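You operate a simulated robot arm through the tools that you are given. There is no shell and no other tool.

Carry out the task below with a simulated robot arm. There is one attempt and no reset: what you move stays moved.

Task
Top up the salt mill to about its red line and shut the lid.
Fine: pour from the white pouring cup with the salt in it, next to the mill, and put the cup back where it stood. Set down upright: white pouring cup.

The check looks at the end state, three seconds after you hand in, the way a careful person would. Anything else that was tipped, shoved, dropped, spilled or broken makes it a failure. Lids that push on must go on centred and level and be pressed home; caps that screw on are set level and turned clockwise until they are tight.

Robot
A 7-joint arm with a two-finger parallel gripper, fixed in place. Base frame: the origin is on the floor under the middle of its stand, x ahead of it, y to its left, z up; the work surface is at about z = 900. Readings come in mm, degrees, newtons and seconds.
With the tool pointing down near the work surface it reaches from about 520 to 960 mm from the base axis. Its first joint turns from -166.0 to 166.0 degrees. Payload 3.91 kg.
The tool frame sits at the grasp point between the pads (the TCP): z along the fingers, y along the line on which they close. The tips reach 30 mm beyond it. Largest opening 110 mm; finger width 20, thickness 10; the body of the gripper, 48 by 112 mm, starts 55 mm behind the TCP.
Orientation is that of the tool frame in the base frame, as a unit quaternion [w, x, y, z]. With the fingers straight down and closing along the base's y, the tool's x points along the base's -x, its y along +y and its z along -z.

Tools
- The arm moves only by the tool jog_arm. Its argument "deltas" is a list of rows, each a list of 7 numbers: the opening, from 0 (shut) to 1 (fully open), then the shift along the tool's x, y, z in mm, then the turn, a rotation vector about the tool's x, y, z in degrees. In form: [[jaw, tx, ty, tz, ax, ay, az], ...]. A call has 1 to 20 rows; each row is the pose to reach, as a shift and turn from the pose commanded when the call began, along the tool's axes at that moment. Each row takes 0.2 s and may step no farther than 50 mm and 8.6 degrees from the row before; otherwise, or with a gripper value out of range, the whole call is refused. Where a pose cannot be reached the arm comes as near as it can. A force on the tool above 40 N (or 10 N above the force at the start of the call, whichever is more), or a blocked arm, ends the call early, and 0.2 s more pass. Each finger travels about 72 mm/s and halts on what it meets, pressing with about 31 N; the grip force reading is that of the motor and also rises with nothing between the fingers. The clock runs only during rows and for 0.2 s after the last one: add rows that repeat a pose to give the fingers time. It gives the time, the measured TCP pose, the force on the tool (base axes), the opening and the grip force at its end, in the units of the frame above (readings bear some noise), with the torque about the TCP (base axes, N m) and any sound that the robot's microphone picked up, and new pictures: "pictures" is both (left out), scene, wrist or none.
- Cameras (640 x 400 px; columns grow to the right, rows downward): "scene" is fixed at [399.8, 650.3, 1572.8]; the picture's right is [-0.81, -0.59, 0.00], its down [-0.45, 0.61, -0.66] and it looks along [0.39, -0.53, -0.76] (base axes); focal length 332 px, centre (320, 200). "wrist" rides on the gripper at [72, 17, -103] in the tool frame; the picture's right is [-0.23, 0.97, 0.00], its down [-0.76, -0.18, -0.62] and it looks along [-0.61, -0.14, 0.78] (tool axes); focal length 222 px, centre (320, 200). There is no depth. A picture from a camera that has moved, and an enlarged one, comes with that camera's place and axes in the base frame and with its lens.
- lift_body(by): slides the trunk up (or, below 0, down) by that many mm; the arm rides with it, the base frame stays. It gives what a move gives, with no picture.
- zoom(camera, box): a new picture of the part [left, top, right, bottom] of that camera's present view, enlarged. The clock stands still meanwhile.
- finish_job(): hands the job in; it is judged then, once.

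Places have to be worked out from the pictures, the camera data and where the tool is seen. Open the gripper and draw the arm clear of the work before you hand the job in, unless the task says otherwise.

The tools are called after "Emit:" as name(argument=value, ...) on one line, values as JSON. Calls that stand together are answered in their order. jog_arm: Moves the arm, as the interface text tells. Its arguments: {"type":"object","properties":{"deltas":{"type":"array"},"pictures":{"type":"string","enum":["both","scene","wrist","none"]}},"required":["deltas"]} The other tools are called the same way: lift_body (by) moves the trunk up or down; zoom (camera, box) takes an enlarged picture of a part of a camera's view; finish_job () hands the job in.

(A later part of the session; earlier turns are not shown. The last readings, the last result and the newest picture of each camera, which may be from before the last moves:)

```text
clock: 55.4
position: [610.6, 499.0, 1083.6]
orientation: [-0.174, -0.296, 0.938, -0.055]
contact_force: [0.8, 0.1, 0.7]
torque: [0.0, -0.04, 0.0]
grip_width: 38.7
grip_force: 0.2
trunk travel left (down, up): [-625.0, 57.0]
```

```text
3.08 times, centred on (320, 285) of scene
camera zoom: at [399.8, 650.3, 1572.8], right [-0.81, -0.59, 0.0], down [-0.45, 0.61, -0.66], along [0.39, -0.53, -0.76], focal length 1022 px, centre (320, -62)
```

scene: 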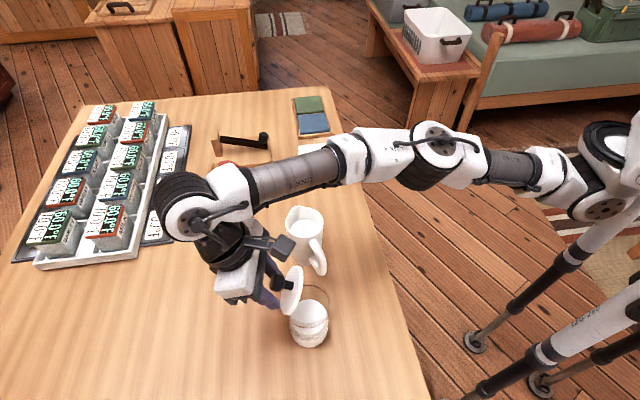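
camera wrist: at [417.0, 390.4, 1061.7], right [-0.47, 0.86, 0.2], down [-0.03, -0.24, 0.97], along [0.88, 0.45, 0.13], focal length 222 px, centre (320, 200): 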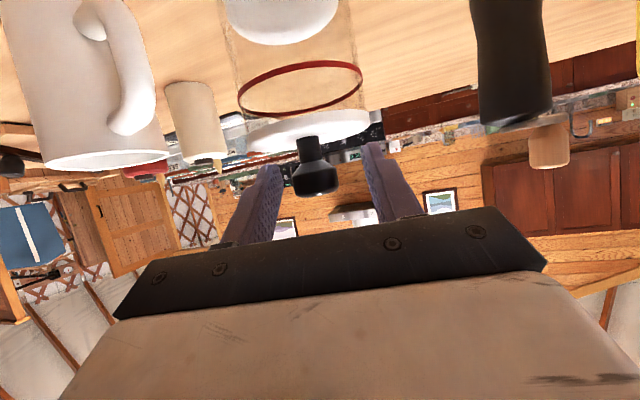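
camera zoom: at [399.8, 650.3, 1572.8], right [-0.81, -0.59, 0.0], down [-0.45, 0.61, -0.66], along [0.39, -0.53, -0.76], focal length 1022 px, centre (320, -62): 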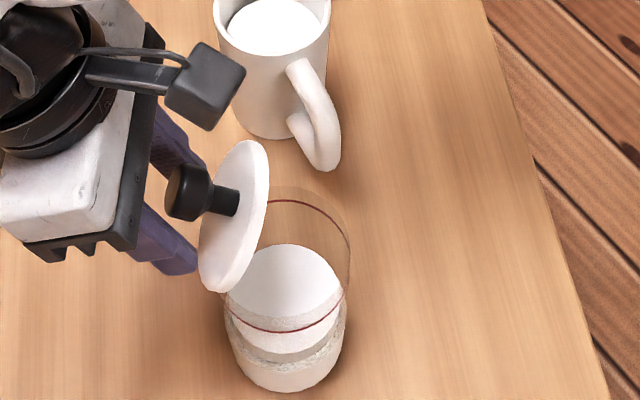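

The lid rests open and motionless at about 70°, which seems to be its hinge stop. I'll widen the fingers and withdraw straight up off the knob, then bring the tool back to vertical.

Emit:
jog_arm(deltas=[[0.45, 0, 0, 0, 0, 0, 0], [0.55, 2, 0, -5, 0, 0, 0], [0.55, 7.2, 0, -18.7, 0, 0, 0], [0.55, 14.3, 0, -37.4, 0, -3, 0], [0.55, 21.5, 0, -56, 0, -8, 0], [0.55, 30, 0, -72, 0, -14, 0], [0.6, 42, 0, -90, 0, -21, 0], [0.6, 42, 0, -90, 0, -21, 0]], pictures="both")

Emit:
zoom(camera="scene", box=[250, 220, 390, 350])

```text
clock: 57.2
position: [603.4, 496.7, 1182.6]
orientation: [0.0, -0.301, 0.953, 0.001]
contact_force: [0.2, 0.5, 1.1]
torque: [-0.01, 0.01, 0.02]
grip_width: 66.3
grip_force: 0.1
trunk travel left (down, up): [-625.0, 57.0]
camera wrist: at [534.6, 467.3, 1285.7], right [-0.37, 0.93, 0.0], down [0.73, 0.29, 0.62], along [0.58, 0.23, -0.78], focal length 222 px, centre (320, 200)
```

scene: 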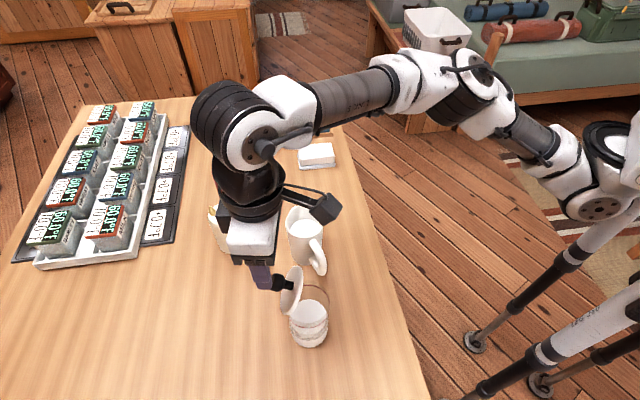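
wrist: 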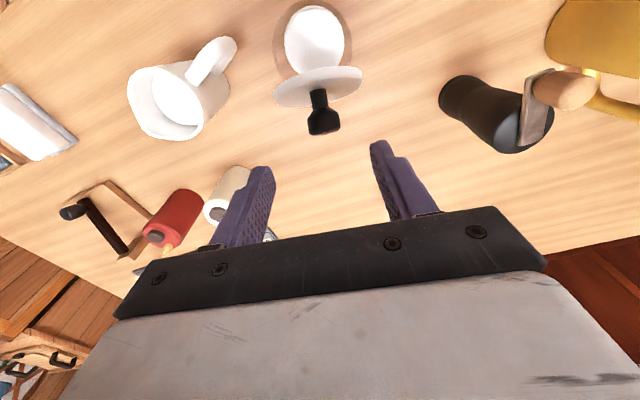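

```text
3.08 times, centred on (320, 285) of scene
camera zoom: at [399.8, 650.3, 1572.8], right [-0.81, -0.59, 0.0], down [-0.45, 0.61, -0.66], along [0.39, -0.53, -0.76], focal length 1022 px, centre (320, -62)
```

zoom: 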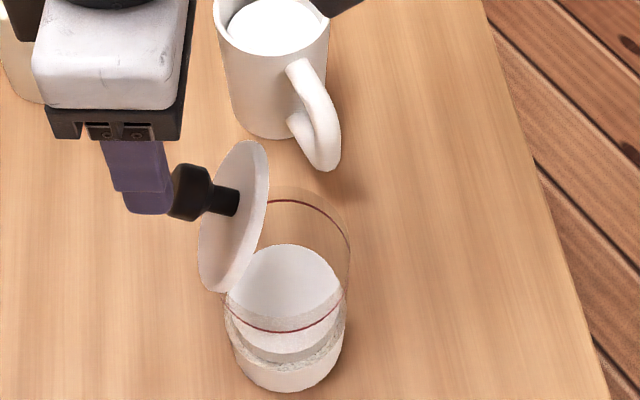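

The lid stays open and the gripper is clear. This view shows the cup and mill well, so I'll zoom to measure both.

Emit:
zoom(camera="wrist", box=[110, 25, 250, 150])

Emit:
zoom(camera="wrist", box=[260, 0, 370, 145])

Emit:
zoom(camera="scene", box=[275, 195, 340, 285])

```text
3.20 times, centred on (180, 88) of wrist
camera zoom: at [534.6, 467.3, 1285.7], right [-0.37, 0.93, 0.0], down [0.73, 0.29, 0.62], along [0.58, 0.23, -0.78], focal length 711 px, centre (768, 560)
```

zoom: 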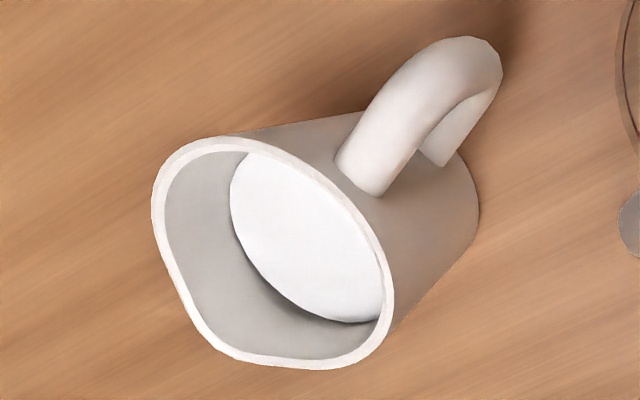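

```text
2.76 times, centred on (315, 72) of wrist
camera zoom: at [534.6, 467.3, 1285.7], right [-0.37, 0.93, 0.0], down [0.73, 0.29, 0.62], along [0.58, 0.23, -0.78], focal length 613 px, centre (334, 552)
```

zoom: 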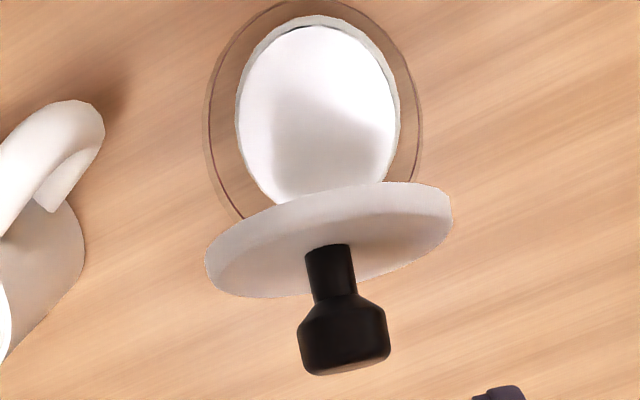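

```text
4.44 times, centred on (308, 240) of scene
camera zoom: at [399.8, 650.3, 1572.8], right [-0.81, -0.59, 0.0], down [-0.45, 0.61, -0.66], along [0.39, -0.53, -0.76], focal length 1476 px, centre (376, 22)
```

zoom: 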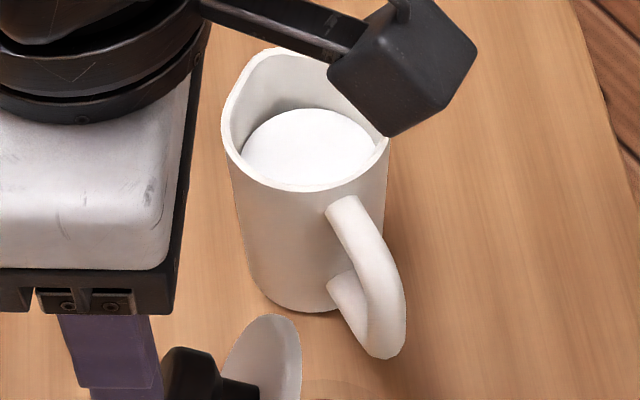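

Cup axis measures ≈ (673.5, 330) with handle at azimuth ~150° and spout opposite; the mill axis is now ≈ (556, 468.5), lid hinge on its far side. I'll pour from the robot side toward the open lid, so I'll grip the cup with the tool leaning back over the handle; first moving beside it and yawing.

Emit:
jog_arm(deltas=[[0.8, 15, -18, -3, 0, 0, 7], [1, 30, -36, -7, 0, 0, 14], [1, 45, -55, -7, 0, 0, 21], [1, 60, -73, -7, 0, 0, 28], [1, 76, -92, -7, 0, 0, 36], [1, 92, -110, -7, 0, 0, 43], [1, 106.7, -128.8, -7, 0, 0, 50], [1, 106.7, -128.8, -7, 0, 0, 50]], pictures="both")

```text
clock: 59.0
position: [589.8, 330.7, 1188.2]
orientation: [0.0, 0.13, 0.992, 0.001]
contact_force: [0.3, -0.3, 0.4]
torque: [0.0, -0.01, 0.01]
grip_width: 110.3
grip_force: 0.0
trunk travel left (down, up): [-625.0, 57.0]
camera wrist: at [524.5, 365.5, 1291.2], right [0.47, 0.88, 0.0], down [0.69, -0.37, 0.62], along [0.55, -0.29, -0.78], focal length 222 px, centre (320, 200)
```

scene: 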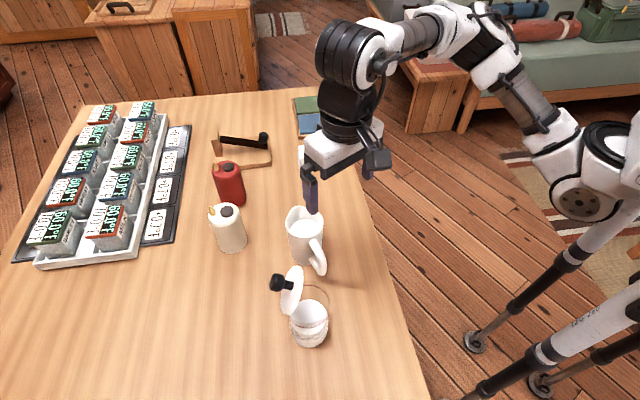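
wrist: 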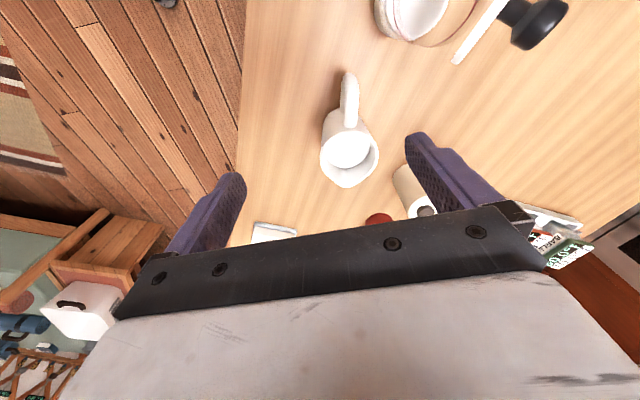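

Now looking along the cup's handle plane; I'll zoom to measure its axis, handle and rim from here.

Emit:
zoom(camera="wrist", box=[300, 60, 400, 200])

Emit:
zoom(camera="scene", box=[250, 195, 350, 355])

```text
2.86 times, centred on (350, 130) of wrist
camera zoom: at [524.5, 365.5, 1291.2], right [0.47, 0.88, 0.0], down [0.69, -0.37, 0.62], along [0.55, -0.29, -0.78], focal length 635 px, centre (234, 400)
```

zoom: 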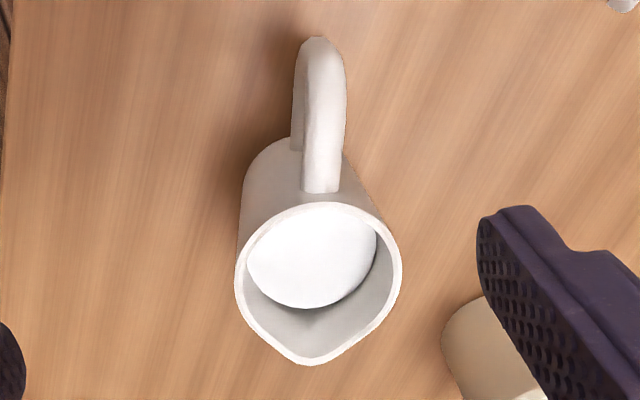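

```text
2.50 times, centred on (300, 275) of scene
camera zoom: at [399.8, 650.3, 1572.8], right [-0.81, -0.59, 0.0], down [-0.45, 0.61, -0.66], along [0.39, -0.53, -0.76], focal length 830 px, centre (370, 12)
```

zoom: 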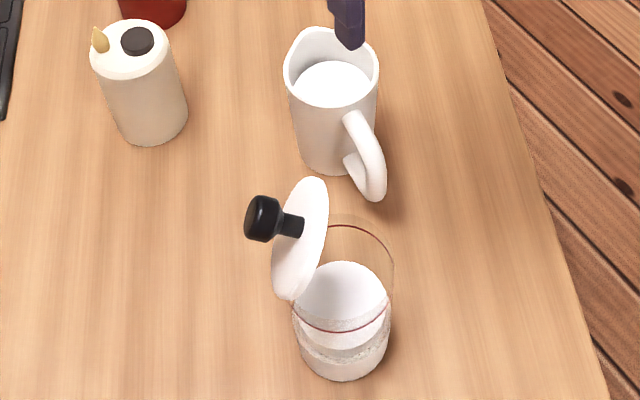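

Cup axis refined to ≈ (672.5, 331.5), rim Ø≈79, handle at 154°. I'll pitch the tool to 45° below horizontal here (well above everything).

Emit:
jog_arm(deltas=[[1, 0, 0, 0, 0, -7.5, 0], [1, 0, 0, 0, 0, -15, 0], [1, 0, 0, 0, 0, -22.5, 0], [1, 0, 0, 0, 0, -30, 0], [1, 0, 0, 0, 0, -37.5, 0], [1, 0, 0, 0, 0, -45, 0], [1, 0, 0, 0, 0, -45, 0]], pictures="both")

```text
clock: 60.6
position: [591.4, 327.9, 1190.9]
orientation: [0.381, 0.12, 0.915, -0.049]
contact_force: [-0.5, -0.5, -0.3]
torque: [0.02, 0.0, 0.02]
grip_width: 109.9
grip_force: 0.1
trunk travel left (down, up): [-625.0, 57.0]
camera wrist: at [474.7, 377.4, 1210.7], right [0.41, 0.9, 0.16], down [0.05, -0.2, 0.98], along [0.91, -0.39, -0.12], focal length 222 px, centre (320, 200)
```

scene: 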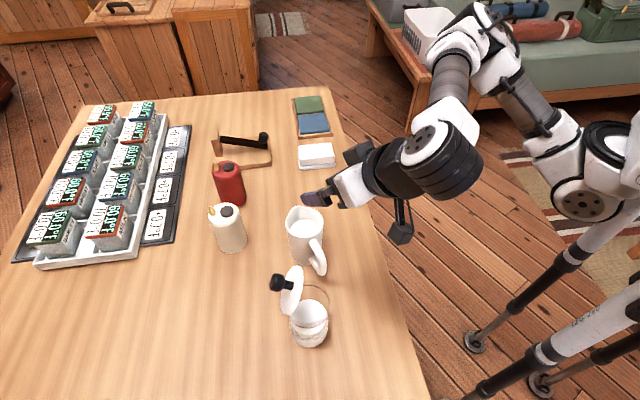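
wrist: 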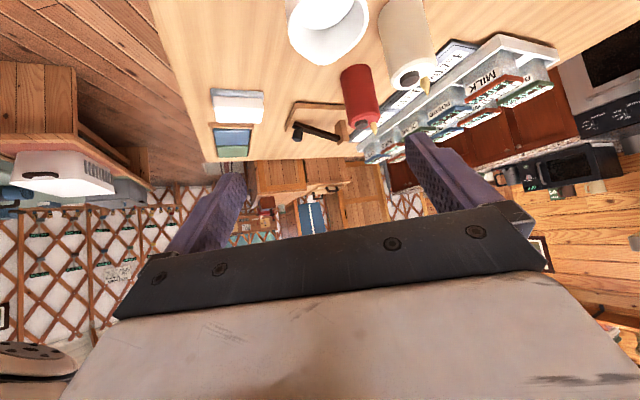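

Orientation is as planned. I'll move down to the pre-grasp point 95 mm short of the cup along the tool axis.

Emit:
jog_arm(deltas=[[1, 27, 7.6, 32.4, 0, 0, 0], [1, 54, 15.2, 64.8, 0, 0, 0], [1, 81.4, 22.8, 97.3, 0, 0, 0], [1, 81.4, 22.8, 97.3, 0, 0, 0]], pictures="both")

Emit:
zoom(camera="wrist", box=[200, 40, 460, 240])

Emit:
zoom(camera="scene", box=[250, 180, 410, 340])

```text
clock: 61.6
position: [605.1, 347.2, 1061.3]
orientation: [0.379, 0.121, 0.916, -0.05]
contact_force: [0.9, 0.4, 0.0]
torque: [-0.01, 0.0, 0.0]
grip_width: 110.1
grip_force: 0.0
trunk travel left (down, up): [-625.0, 57.0]
camera wrist: at [490.3, 396.7, 1083.0], right [0.41, 0.9, 0.16], down [0.05, -0.2, 0.98], along [0.91, -0.39, -0.12], focal length 222 px, centre (320, 200)
```

scene: 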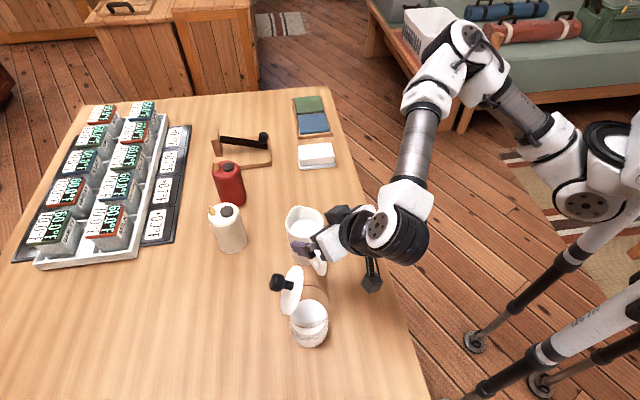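
wrist: 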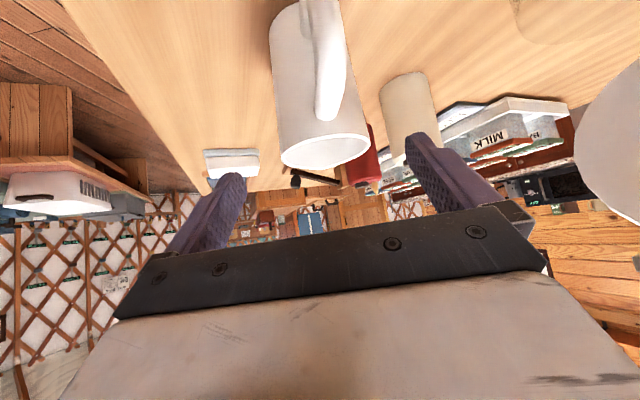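

```text
2.00 times, centred on (330, 140) of wrist
camera zoom: at [490.3, 396.7, 1083.0], right [0.41, 0.9, 0.16], down [0.05, -0.2, 0.98], along [0.91, -0.39, -0.12], focal length 444 px, centre (300, 320)
```

zoom: 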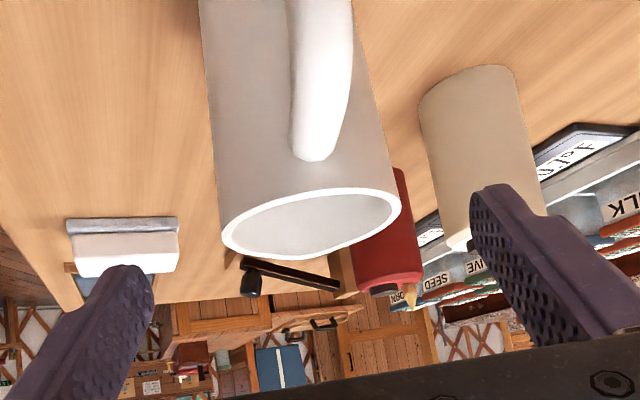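

```text
2.50 times, centred on (330, 260) of scene
camera zoom: at [399.8, 650.3, 1572.8], right [-0.81, -0.59, 0.0], down [-0.45, 0.61, -0.66], along [0.39, -0.53, -0.76], focal length 830 px, centre (295, 50)
```

zoom: 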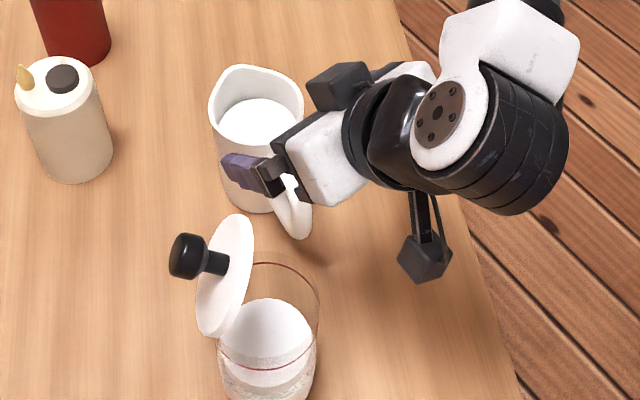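

The cup is centred in the tool plane. I'll advance 95 mm along the tool axis so the fingers straddle the cup with the palm passing over the handle.

Emit:
jog_arm(deltas=[[1, 0, 0, 30, 0, 0, 0], [1, 0, 0, 60, 0, 0, 0], [1, 0, 0, 80, 0, 0, 0], [1, 0, 0, 95, 0, 0, 0], [1, 0, 0, 95, 0, 0, 0]], pictures="both")

Emit:
zoom(camera="wrist", box=[200, 40, 460, 240])

Emit:
zoom(camera="scene", box=[250, 180, 410, 340])

```text
clock: 62.8
position: [672.6, 331.7, 996.7]
orientation: [0.38, 0.12, 0.916, -0.05]
contact_force: [0.5, -0.2, 0.5]
torque: [0.01, -0.01, 0.02]
grip_width: 110.1
grip_force: 0.0
trunk travel left (down, up): [-625.0, 57.0]
camera wrist: at [556.6, 379.6, 1016.9], right [0.41, 0.9, 0.16], down [0.05, -0.2, 0.98], along [0.91, -0.39, -0.12], focal length 222 px, centre (320, 200)
```

scene: 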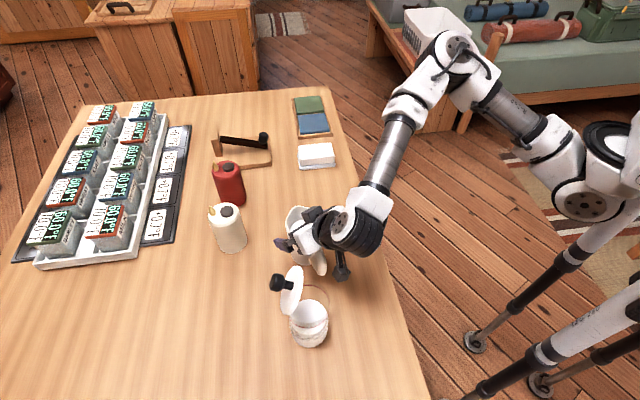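
wrist: 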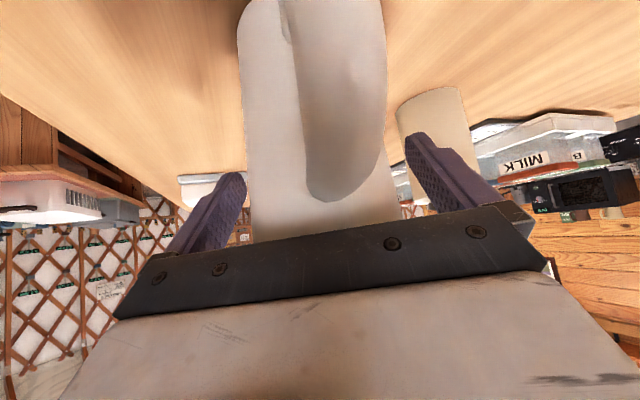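

```text
2.00 times, centred on (330, 140) of wrist
camera zoom: at [556.6, 379.6, 1016.9], right [0.41, 0.9, 0.16], down [0.05, -0.2, 0.98], along [0.91, -0.39, -0.12], focal length 444 px, centre (300, 320)
```

zoom: 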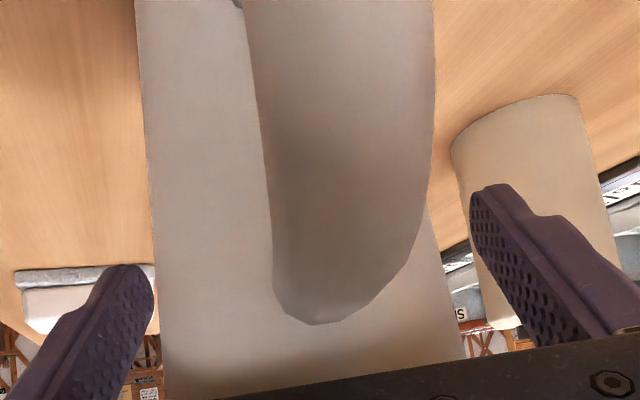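

```text
2.50 times, centred on (330, 260) of scene
camera zoom: at [399.8, 650.3, 1572.8], right [-0.81, -0.59, 0.0], down [-0.45, 0.61, -0.66], along [0.39, -0.53, -0.76], focal length 830 px, centre (295, 50)
```

zoom: 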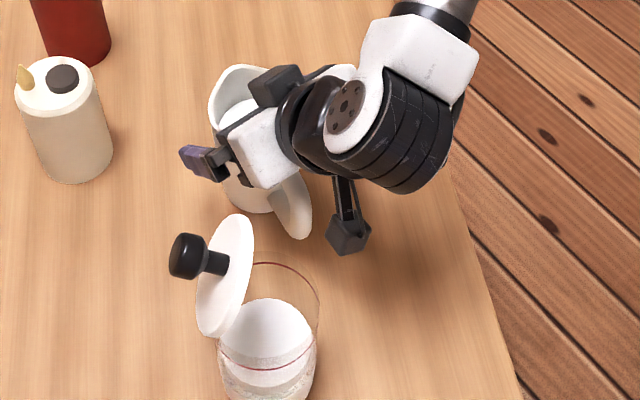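

No contact and well centred. I'll close the fingers on the cup body.

Emit:
jog_arm(deltas=[[0.85, 0, 0, 0, 0, 0, 0], [0.72, 0, 0, 0, 0, 0, 0], [0.6, 0, 0, 0, 0, 0, 0], [0.5, 0, 0, 0, 0, 0, 0], [0.5, 0, 0, 0, 0, 0, 0], [0.5, 0, 0, 0, 0, 0, 0]], pictures="none")

Emit:
zoom(camera="scene", box=[250, 180, 410, 340])

Emit:
zoom(camera="wrist", box=[200, 40, 460, 240])

```text
clock: 64.2
position: [672.9, 331.8, 996.1]
orientation: [0.38, 0.12, 0.916, -0.049]
contact_force: [0.2, 0.6, 0.7]
torque: [0.17, 0.0, -0.01]
grip_width: 76.5
grip_force: 31.1
trunk travel left (down, up): [-625.0, 57.0]
```

```text
2.50 times, centred on (330, 260) of scene
camera zoom: at [399.8, 650.3, 1572.8], right [-0.81, -0.59, 0.0], down [-0.45, 0.61, -0.66], along [0.39, -0.53, -0.76], focal length 830 px, centre (295, 50)
```

zoom: 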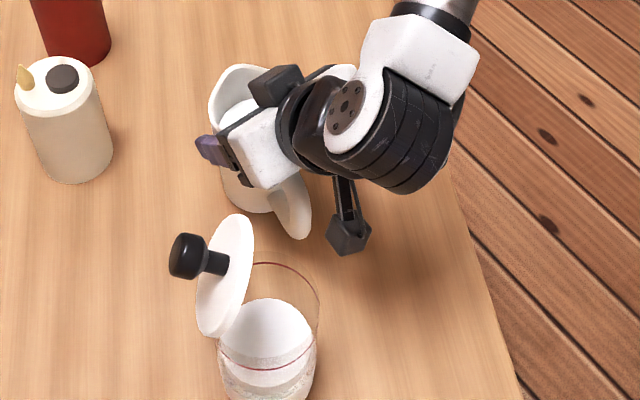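

```text
2.00 times, centred on (330, 140) of wrist
camera zoom: at [556.4, 379.7, 1017.2], right [0.41, 0.9, 0.16], down [0.05, -0.2, 0.98], along [0.91, -0.39, -0.12], focal length 444 px, centre (300, 320)
```

zoom: 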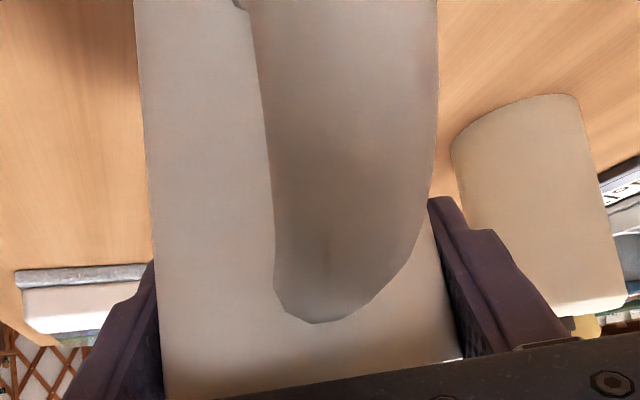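

Gripped at 76.5 mm. I'll lift straight up by 25 mm and check weight and stability.

Emit:
jog_arm(deltas=[[0.5, -3.5, 0, -3.5, 0, 0, 0], [0.5, -8.8, 0, -8.8, 0, 0, 0], [0.5, -17.7, 0, -17.7, 0, 0, 0], [0.5, -17.7, 0, -17.7, 0, 0, 0]], pictures="none")

Emit:
zoom(camera="scene", box=[250, 180, 410, 340])

```text
clock: 65.2
position: [672.8, 330.6, 1020.9]
orientation: [0.379, 0.119, 0.916, -0.049]
contact_force: [0.2, -0.1, -1.5]
torque: [-0.03, -0.04, -0.02]
grip_width: 75.8
grip_force: 31.2
trunk travel left (down, up): [-625.0, 57.0]
```

```text
2.50 times, centred on (330, 260) of scene
camera zoom: at [399.8, 650.3, 1572.8], right [-0.81, -0.59, 0.0], down [-0.45, 0.61, -0.66], along [0.39, -0.53, -0.76], focal length 830 px, centre (295, 50)
```

zoom: 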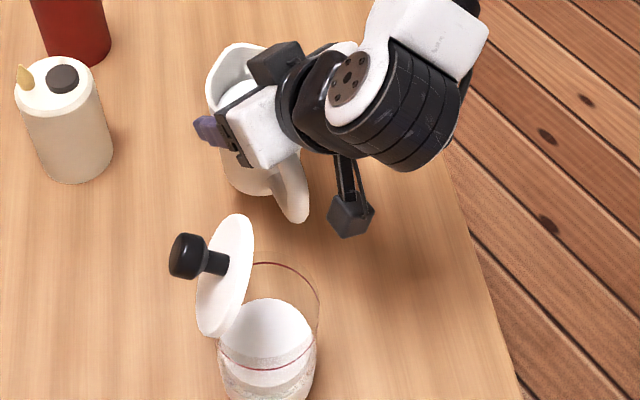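

The cup is light (~1.5 N) and secure. Before pouring I want to verify in free air that the arm can reach the required tilted pose, so I'll set the cup back down on its spot first.

Emit:
jog_arm(deltas=[[0.5, 8.8, 0, 8.8, 0, 0, 0], [0.5, 14.2, 0, 14.2, 0, 0, 0], [0.5, 16.6, 0, 16.6, 0, 0, 0], [0.5, 17.5, 0, 17.5, 0, 0, 0], [0.5, 17.5, 0, 17.5, 0, 0, 0], [0.7, 17.5, 0, 17.5, 0, 0, 0], [0.85, 17.5, 0, 17.5, 0, 0, 0], [1, 17.5, 0, 17.5, 0, 0, 0], [1, 17.5, 0, 17.5, 0, 0, 0]], pictures="none")

Emit:
zoom(camera="scene", box=[250, 180, 410, 340])

```text
clock: 67.2
position: [672.7, 330.7, 997.2]
orientation: [0.38, 0.12, 0.916, -0.05]
contact_force: [-0.1, -0.4, -0.2]
torque: [-0.02, 0.01, 0.04]
grip_width: 109.9
grip_force: 0.0
trunk travel left (down, up): [-625.0, 57.0]
```

```text
2.50 times, centred on (330, 260) of scene
camera zoom: at [399.8, 650.3, 1572.8], right [-0.81, -0.59, 0.0], down [-0.45, 0.61, -0.66], along [0.39, -0.53, -0.76], focal length 830 px, centre (295, 50)
```

zoom: 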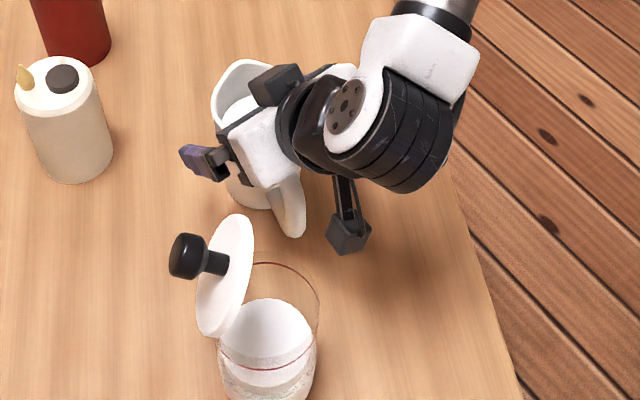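

Cup is standing free. I'll back out along the tool axis and rise clear.

Emit:
jog_arm(deltas=[[1, 0, 0, -33, 0, 0, 0], [1, 0, 0, -66, 0, 0, 0], [1, 0, 0, -100, 0, 0, 0], [1, -30, 0, -130, 0, 0, 0], [1, -60, 0, -160, 0, 0, 0], [1, -90, 0, -190, 0, 0, 0], [1, -118, 0, -217, 0, 0, 0], [1, -118, 0, -217, 0, 0, 0]], pictures="scene")

Emit:
zoom(camera="scene", box=[250, 180, 410, 340])

```text
clock: 69.0
position: [608.8, 349.0, 1232.1]
orientation: [0.379, 0.119, 0.916, -0.048]
contact_force: [-0.5, 0.9, -0.4]
torque: [0.04, 0.01, 0.01]
grip_width: 110.1
grip_force: 0.0
out of reach, approached as far as the arm can: row 7, 8
trunk travel left (down, up): [-625.0, 57.0]
```

scene: 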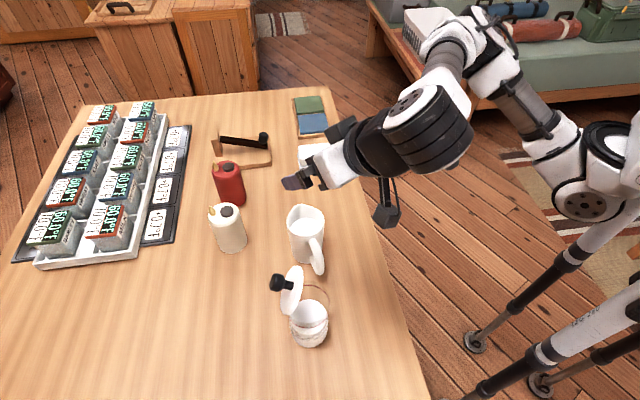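

```text
2.50 times, centred on (330, 260) of scene
camera zoom: at [399.8, 650.3, 1572.8], right [-0.81, -0.59, 0.0], down [-0.45, 0.61, -0.66], along [0.39, -0.53, -0.76], focal length 830 px, centre (295, 50)
```

zoom: 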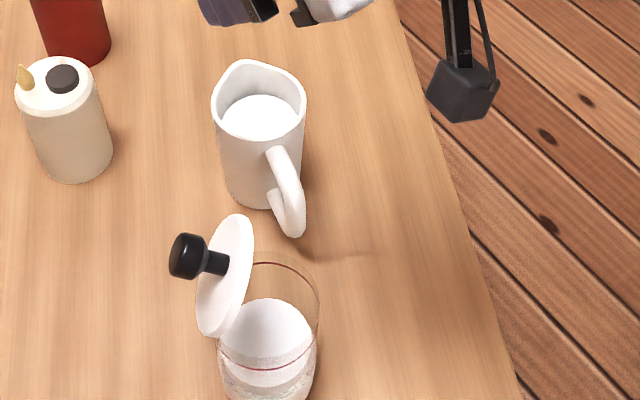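

The cup is back on its spot. The arm has some joint limits up high, so I'll now test the pouring pose with the empty gripper: first swing to tool-down beside the mill, staying above everything.

Emit:
jog_arm(deltas=[[1, 14, 11, -7, 0, 7.5, 0], [1, 29, 23, -14, 0, 15, 0], [1, 43, 35, -21, 0, 22.5, 0], [1, 57, 47, -27, 0, 30, 0], [1, 72, 58, -34, 0, 37.5, 0], [1, 86, 70, -41, 0, 45, 0], [1, 86, 70, -41, 0, 45, 0]], pictures="none")

```text
clock: 70.6
position: [539.1, 439.6, 1198.8]
orientation: [-0.001, 0.13, 0.992, 0.0]
contact_force: [-0.1, 0.9, -0.4]
torque: [0.02, -0.01, 0.02]
grip_width: 110.1
grip_force: 0.1
trunk travel left (down, up): [-625.0, 57.0]
```

Now I'll yaw to the pour azimuth (8°) and lower to the pour location height.

Emit:
jog_arm(deltas=[[0.7, 8, 6, 26, 0, 0, -8], [0.7, 16, 12, 52, 0, 0, -16], [0.7, 24.4, 17.7, 78.8, 0, 0, -23], [0.7, 24.4, 17.7, 78.8, 0, 0, -23]], pictures="none")

Emit:
jog_arm(deltas=[[0.7, 0, 0, 0, 0, 8, 0], [0.7, 0, 0, 0, 0, 16, 0], [0.7, 0, 0, 0, 0, 24, 0], [0.7, 0, 0, 0, 0, 32, 0], [0.7, 0, 0, 0, 0, 40, 0], [0.7, 0, 0, 0, 0, 45, 0], [0.7, 0, 0, 0, 0, 45, 0]], pictures="scene")

```text
clock: 71.6
position: [521.5, 463.7, 1120.5]
orientation: [0.001, -0.071, 0.997, 0.0]
contact_force: [-0.4, 0.4, -0.1]
torque: [0.04, 0.0, 0.03]
grip_width: 77.0
grip_force: 0.2
trunk travel left (down, up): [-625.0, 57.0]
```

```text
clock: 73.2
position: [519.9, 461.9, 1120.7]
orientation: [-0.383, -0.066, 0.921, -0.027]
contact_force: [0.3, -0.1, -1.7]
torque: [0.0, 0.0, 0.0]
grip_width: 77.0
grip_force: 0.0
trunk travel left (down, up): [-625.0, 57.0]
```

scene: 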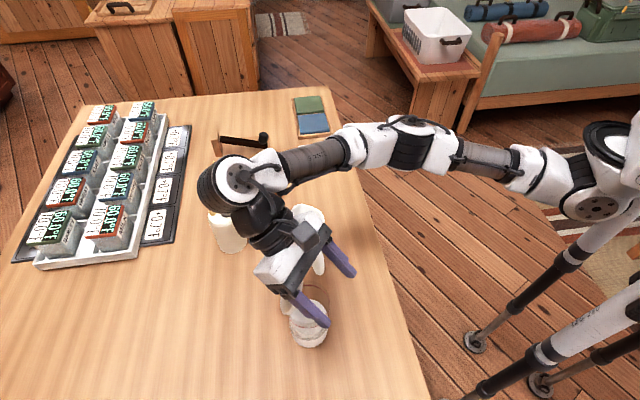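

The 90° pour pose is reachable. I'll test further tilt (to 110°) with the corresponding shift.

Emit:
jog_arm(deltas=[[0.7, -6, 0, -6, 0, 8, 0], [0.7, -12, 0, -12, 0, 16, 0], [0.7, -14, 0, -14, 0, 22, 0], [0.7, -14, 0, -14, 0, 22, 0]], pictures="scene")

```text
clock: 74.2
position: [530.1, 460.4, 1117.6]
orientation: [-0.526, -0.058, 0.848, -0.035]
contact_force: [0.5, -0.6, 0.2]
torque: [0.0, -0.04, -0.07]
grip_width: 76.8
grip_force: 0.0
out of reach, approached as far as the arm can: row 2, 3, 4
trunk travel left (down, up): [-625.0, 57.0]
```

scene: 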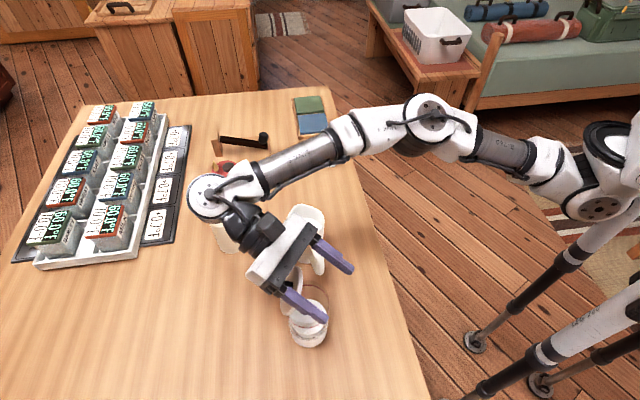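

Tilt to ~98° is fully reachable and ~108° is about 10 mm short. I'll check whether a different trunk height gives more reach: raise it 40 mm and then command the same pose.

Emit:
lift_body(by=40)

```text
clock: 75.0
position: [531.4, 460.3, 1155.8]
orientation: [-0.526, -0.059, 0.848, -0.036]
contact_force: [-0.2, 0.3, -0.2]
torque: [0.0, -0.02, -0.01]
grip_width: 77.1
grip_force: 0.0
trunk travel left (down, up): [-665.0, 17.0]
```

Trunk is up 40 mm. Now I'll command down 40 and outward 10 to see if the previously unreachable pose works.

Emit:
jog_arm(deltas=[[0.7, -20, 0, 4.4, 0, 0, 0], [0.7, -40.3, 0, 8.8, 0, 0, 0], [0.7, -40.3, 0, 8.8, 0, 0, 0]], pictures="none")

```text
clock: 75.8
position: [541.4, 463.3, 1114.3]
orientation: [-0.526, -0.059, 0.848, -0.036]
contact_force: [-0.2, 0.5, 0.5]
torque: [-0.02, 0.02, 0.01]
grip_width: 76.8
grip_force: 0.1
trunk travel left (down, up): [-665.0, 17.0]
```

Raising the trunk makes it reachable. I'll test a bit more tilt (another ~10°) from here.

Emit:
jog_arm(deltas=[[0.7, -3, 0, -5, 0, 5, 0], [0.7, -5, 0, -8, 0, 10, 0], [0.7, -5, 0, -8, 0, 10, 0]], pictures="none")

```text
clock: 76.6
position: [538.2, 449.1, 1116.5]
orientation: [-0.579, -0.054, 0.813, -0.031]
contact_force: [-0.1, 0.7, 6.0]
torque: [0.31, -0.38, 0.05]
grip_width: 76.8
grip_force: 0.1
out of reach, approached as far as the arm can: row 1, 2, 3
trunk travel left (down, up): [-665.0, 17.0]
```

That is beyond reach and there's a slight contact (6 N), likely gripper against the lid. I'll back straight up now and look.

Emit:
jog_arm(deltas=[[0.7, 13, 6, -7, 0, -3, 0], [0.7, 27, 10, -14, 0, -8, 0], [0.7, 27, 10, -14, 0, -8, 0]], pictures="scene")

Emit:
zoom(camera="scene", box=[230, 200, 390, 350])

```text
clock: 77.4
position: [544.4, 461.5, 1146.8]
orientation: [-0.52, -0.054, 0.852, -0.026]
contact_force: [-0.4, -0.1, 0.1]
torque: [0.01, 0.04, 0.03]
grip_width: 77.2
grip_force: 0.0
out of reach, approached as far as the arm can: row 1
trunk travel left (down, up): [-665.0, 17.0]
```

scene: 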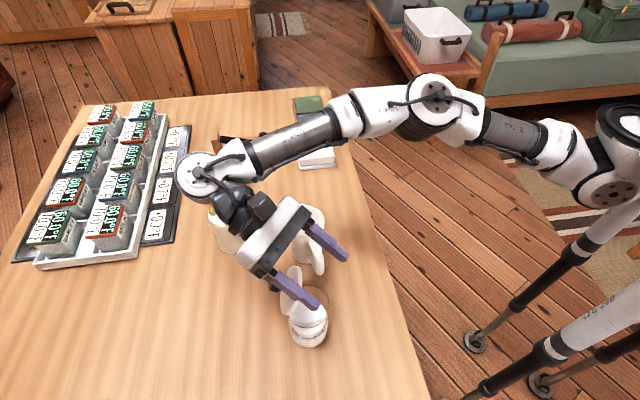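

```text
2.67 times, centred on (310, 275) of scene
camera zoom: at [399.8, 650.3, 1572.8], right [-0.81, -0.59, 0.0], down [-0.45, 0.61, -0.66], along [0.39, -0.53, -0.76], focal length 886 px, centre (347, 0)
```

zoom: 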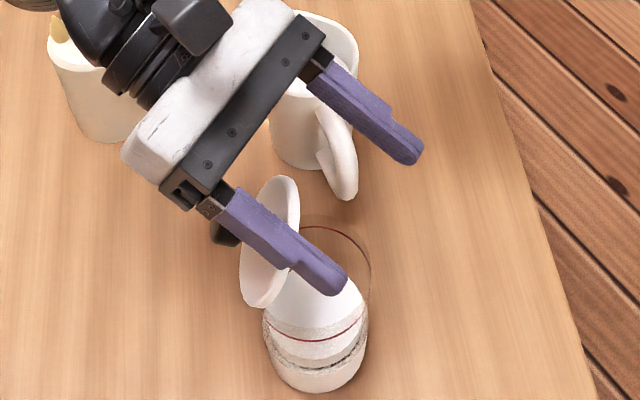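

Lid and mill are undisturbed. The reach with the raised trunk is sufficient for ~108°. I'll bring the tool back up to vertical and return for the cup.

Emit:
jog_arm(deltas=[[0.8, 20, 0, -10, 0, -8, 0], [1, 40, 0, -20, 0, -16, 0], [1, 55, 0, -20, 0, -24, 0], [1, 62, 0, -10, 0, -32, 0], [1, 62, 0, -10, 0, -40, 0], [1, 62, 0, -10, 0, -48, 0], [1, 62, 0, -10, 0, -56, 0], [1, 62, 0, -10, 0, -62.8, 0], [1, 62, 0, -10, 0, -62.8, 0]], pictures="none")

```text
clock: 79.4
position: [523.9, 457.2, 1206.8]
orientation: [0.001, -0.062, 0.998, 0.005]
contact_force: [0.0, -0.3, -0.5]
torque: [-0.01, 0.0, -0.03]
grip_width: 109.8
grip_force: 0.0
trunk travel left (down, up): [-665.0, 17.0]
```

Now back over to the cup, yawing to the pick azimuth.

Emit:
jog_arm(deltas=[[1, -12, -33, 4, 0, 0, 5.5], [1, -25, -67, 8, 0, 0, 11], [1, -37, -100, 13, 0, 0, 16.5], [1, -49.8, -134.2, 17, 0, 0, 22.1], [1, -49.8, -134.2, 17, 0, 0, 22.1]], pictures="wrist")

Emit:
zoom(camera="wrist", box=[300, 60, 400, 200])

Emit:
zoom(camera="scene", box=[250, 195, 350, 355])

```text
clock: 80.6
position: [589.1, 329.7, 1189.1]
orientation: [0.0, 0.132, 0.991, 0.004]
contact_force: [-0.2, 0.0, 0.3]
torque: [-0.02, 0.0, 0.01]
grip_width: 110.1
grip_force: 0.0
trunk travel left (down, up): [-665.0, 17.0]
camera wrist: at [523.1, 363.1, 1292.8], right [0.47, 0.88, 0.01], down [0.69, -0.38, 0.62], along [0.55, -0.29, -0.78], focal length 222 px, centre (320, 200)
```

wrist: 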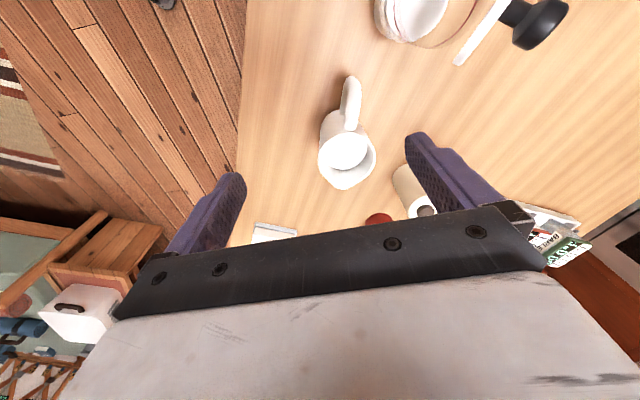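

```text
2.86 times, centred on (350, 130) of wrist
camera zoom: at [523.1, 363.1, 1292.8], right [0.47, 0.88, 0.01], down [0.69, -0.38, 0.62], along [0.55, -0.29, -0.78], focal length 635 px, centre (234, 400)
```

zoom: 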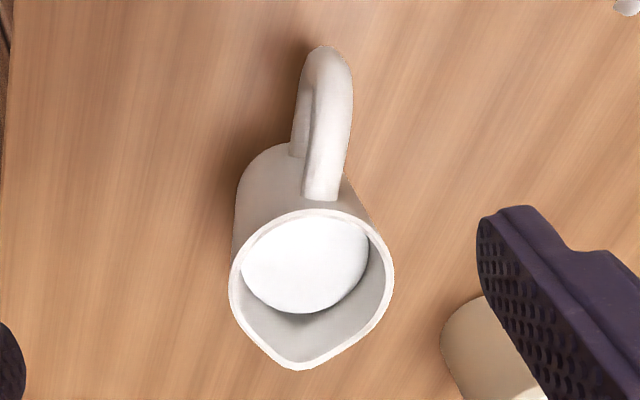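

```text
2.50 times, centred on (300, 275) of scene
camera zoom: at [399.8, 650.3, 1572.8], right [-0.81, -0.59, 0.0], down [-0.45, 0.61, -0.66], along [0.39, -0.53, -0.76], focal length 830 px, centre (370, 12)
```

zoom: 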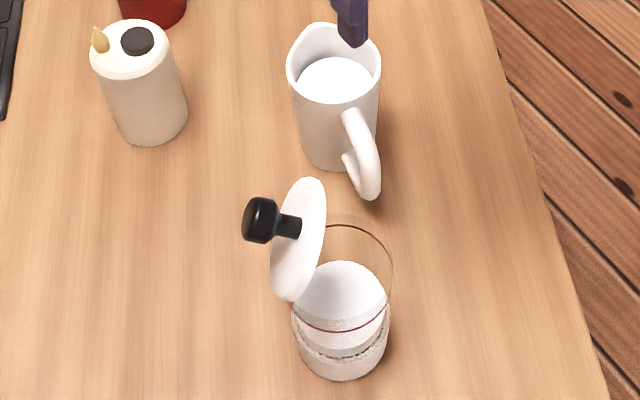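

The cup shifted only a few mm and rotated ~4° from the trial grip; its axis is now ≈ (673, 329). I'll pitch to 45° again and descend to the pre-grasp point.

Emit:
jog_arm(deltas=[[1, 0, 0, 0, 0, -7.5, 0], [1, 0, 0, 0, 0, -15, 0], [1, 0, 0, 0, 0, -22.5, 0], [1, 0, 0, 0, 0, -30, 0], [1, 0, 0, 0, 0, -37.5, 0], [1, 0, 0, 0, 0, -45, 0], [1, 0, 0, 0, 0, -45, 0]], pictures="none")

Emit:
jog_arm(deltas=[[1, 26, 7, 33, 0, 0, 0], [1, 53, 14, 66, 0, 0, 0], [1, 79.1, 21, 98.5, 0, 0, 0], [1, 79.1, 21, 98.5, 0, 0, 0]], pictures="wrist")

Emit:
zoom(camera="wrist", box=[200, 40, 460, 240])

```text
clock: 82.2
position: [588.5, 329.3, 1188.2]
orientation: [0.379, 0.122, 0.916, -0.046]
contact_force: [0.5, -0.4, 0.0]
torque: [0.03, 0.02, -0.01]
grip_width: 110.0
grip_force: 0.0
trunk travel left (down, up): [-665.0, 17.0]
```

```text
clock: 83.2
position: [608.6, 346.2, 1060.8]
orientation: [0.379, 0.122, 0.916, -0.045]
contact_force: [0.2, 0.4, 0.5]
torque: [0.03, -0.02, 0.03]
grip_width: 110.0
grip_force: 0.0
trunk travel left (down, up): [-665.0, 17.0]
camera wrist: at [492.8, 395.4, 1082.3], right [0.41, 0.9, 0.17], down [0.05, -0.21, 0.98], along [0.91, -0.39, -0.13], focal length 222 px, centre (320, 200)
```

wrist: 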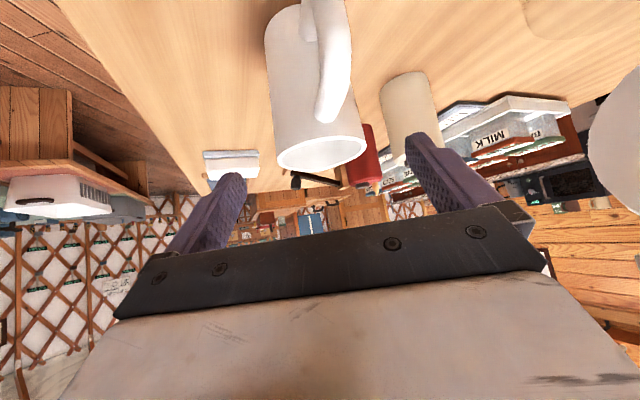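

```text
2.00 times, centred on (330, 140) of wrist
camera zoom: at [492.8, 395.4, 1082.3], right [0.41, 0.9, 0.17], down [0.05, -0.21, 0.98], along [0.91, -0.39, -0.13], focal length 444 px, centre (300, 320)
```

zoom: 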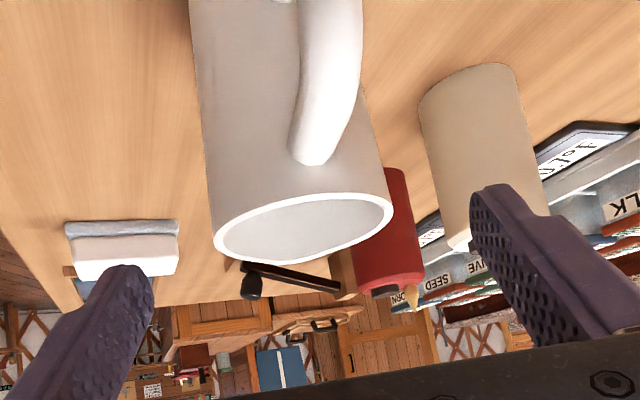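

The cup's centre is ~2.5 mm to tool −y; I'll correct that while advancing 95 mm, then check.

Emit:
jog_arm(deltas=[[1, 0, -2, 30, 0, 0, 0], [1, 0, -2.5, 60, 0, 0, 0], [1, 0, -2.5, 80, 0, 0, 0], [1, 0, -2.5, 95, 0, 0, 0], [1, 0, -2.5, 95, 0, 0, 0]], pictures="none")

Emit:
zoom(camera="wrist", box=[200, 40, 460, 240])

```text
clock: 84.4
position: [673.1, 328.1, 995.4]
orientation: [0.38, 0.123, 0.916, -0.046]
contact_force: [-0.5, -0.7, 1.2]
torque: [0.03, 0.01, -0.01]
grip_width: 109.9
grip_force: 0.0
trunk travel left (down, up): [-665.0, 17.0]
```

```text
2.00 times, centred on (330, 140) of wrist
camera zoom: at [556.0, 376.6, 1017.1], right [0.41, 0.9, 0.17], down [0.05, -0.21, 0.98], along [0.91, -0.39, -0.13], focal length 444 px, centre (300, 320)
```

zoom: 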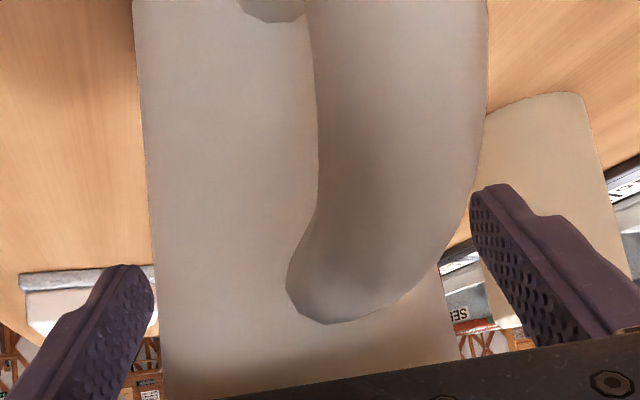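

Positioned without contact. Closing on the cup.

Emit:
jog_arm(deltas=[[0.85, 0, -1, 0, 0, 0, 0], [0.75, 0, -1.5, 0, 0, 0, 0], [0.66, 0, -1.5, 0, 0, 0, 0], [0.5, 0, -1.5, 0, 0, 0, 0], [0.5, 0, -1.5, 0, 0, 0, 0], [0.5, 0, -1.5, 0, 0, 0, 0]], pictures="none")

Emit:
zoom(camera="wrist", box=[200, 40, 460, 240])

Emit:
zoom(camera="scene", box=[250, 180, 410, 340])

```text
clock: 85.8
position: [671.0, 327.1, 995.6]
orientation: [0.378, 0.122, 0.916, -0.046]
contact_force: [0.3, 1.4, 1.2]
torque: [0.1, -0.02, 0.01]
grip_width: 73.6
grip_force: 30.7
trunk travel left (down, up): [-665.0, 17.0]
```

```text
2.00 times, centred on (330, 140) of wrist
camera zoom: at [554.7, 375.6, 1017.0], right [0.41, 0.9, 0.17], down [0.05, -0.21, 0.98], along [0.91, -0.39, -0.13], focal length 444 px, centre (300, 320)
```

zoom: 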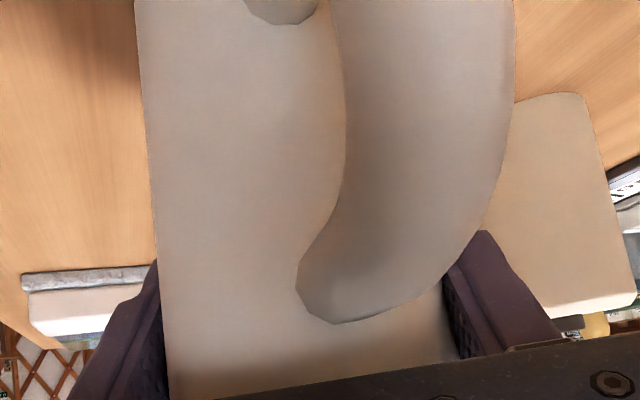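

```text
2.50 times, centred on (330, 260) of scene
camera zoom: at [399.8, 650.3, 1572.8], right [-0.81, -0.59, 0.0], down [-0.45, 0.61, -0.66], along [0.39, -0.53, -0.76], focal length 830 px, centre (295, 50)
```

zoom: 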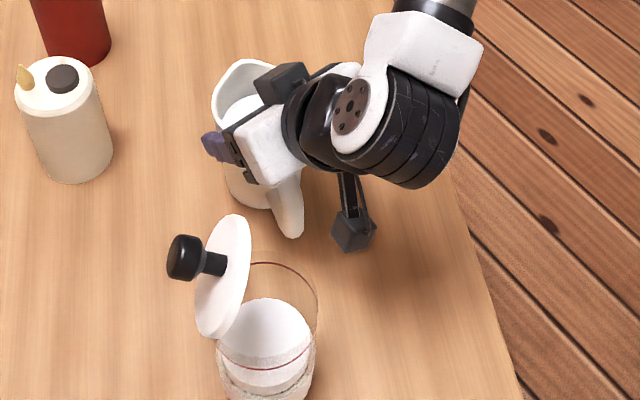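

The cup is gripped (it turned slightly in the jaws). I'll lift it straight up ~150 mm, slowly at first, and then check its pose in the hand.

Emit:
jog_arm(deltas=[[0.5, -4, 0, -4, 0, 0, 0], [0.5, -14, 0, -14, 0, 0, 0], [0.5, -35, 0, -35, 0, 0, 0], [0.5, -60, 0, -60, 0, 0, 0], [0.5, -85, 0, -85, 0, 0, 0], [0.5, -109, 0, -109, 0, 0, 0], [0.5, -109, 0, -109, 0, 0, 0]], pictures="scene")

Emit:
zoom(camera="scene", box=[240, 120, 400, 280])

```text
clock: 87.4
position: [670.2, 326.2, 1148.7]
orientation: [0.378, 0.123, 0.916, -0.046]
contact_force: [0.2, 0.7, -2.1]
torque: [-0.05, -0.02, 0.0]
grip_width: 73.9
grip_force: 31.4
trunk travel left (down, up): [-665.0, 17.0]
```

scene: 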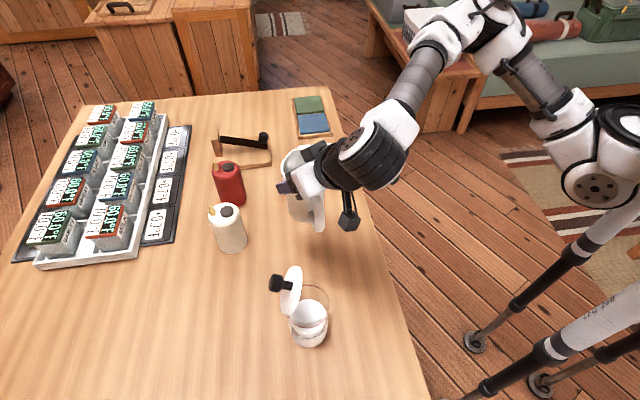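

```text
2.50 times, centred on (320, 200) of scene
camera zoom: at [399.8, 650.3, 1572.8], right [-0.81, -0.59, 0.0], down [-0.45, 0.61, -0.66], along [0.39, -0.53, -0.76], focal length 830 px, centre (320, 200)
```

zoom: 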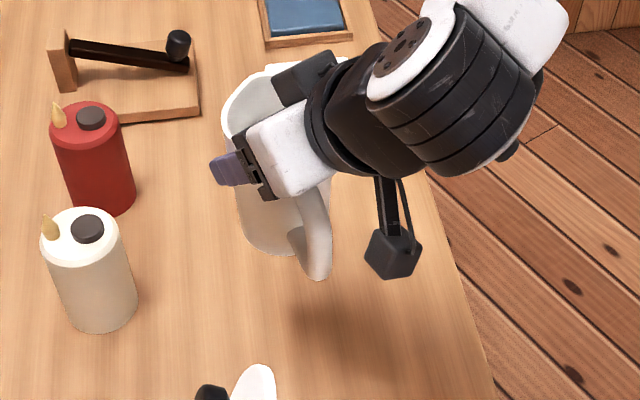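

Held upright and steady (~2 N). I'll carry it toward the robot and then around to the inner side of the mill, keeping the base above the mill's rim.

Emit:
jog_arm(deltas=[[0.5, 25, -8, -25, 0, 0, 0], [0.5, 51, -16, -51, 0, 0, 0], [0.5, 76, -24.6, -76, 0, 0, 0], [0.5, 92, 2, -96, 0, 0, 0], [0.5, 109, 29, -116, 0, 0, 0], [0.5, 125, 55, -136, 0, 0, 0], [0.5, 142, 82, -156.6, 0, 0, 0], [0.5, 142, 82, -156.6, 0, 0, 0]], pictures="scene")

Emit:
zoom(camera="scene", box=[250, 200, 430, 370])

```text
clock: 89.2
position: [487.3, 460.2, 1162.2]
orientation: [0.379, 0.123, 0.916, -0.045]
contact_force: [-0.3, 0.2, -2.4]
torque: [-0.01, -0.04, -0.02]
grip_width: 73.7
grip_force: 31.1
trunk travel left (down, up): [-665.0, 17.0]
```

scene: 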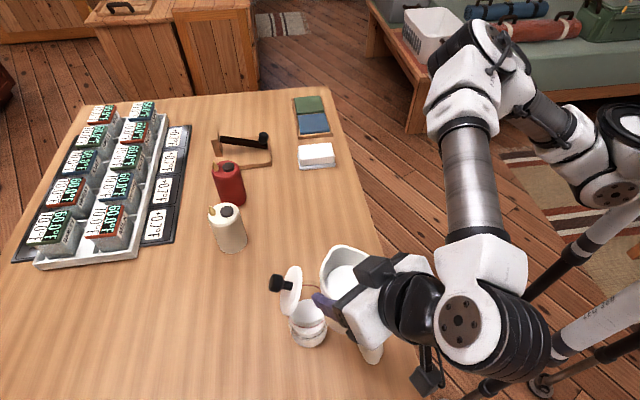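

```text
2.35 times, centred on (340, 285) of scene
camera zoom: at [399.8, 650.3, 1572.8], right [-0.81, -0.59, 0.0], down [-0.45, 0.61, -0.66], along [0.39, -0.53, -0.76], focal length 781 px, centre (273, 0)
```

zoom: 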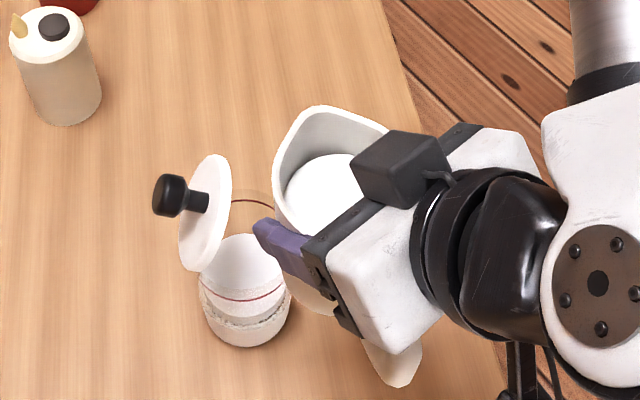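

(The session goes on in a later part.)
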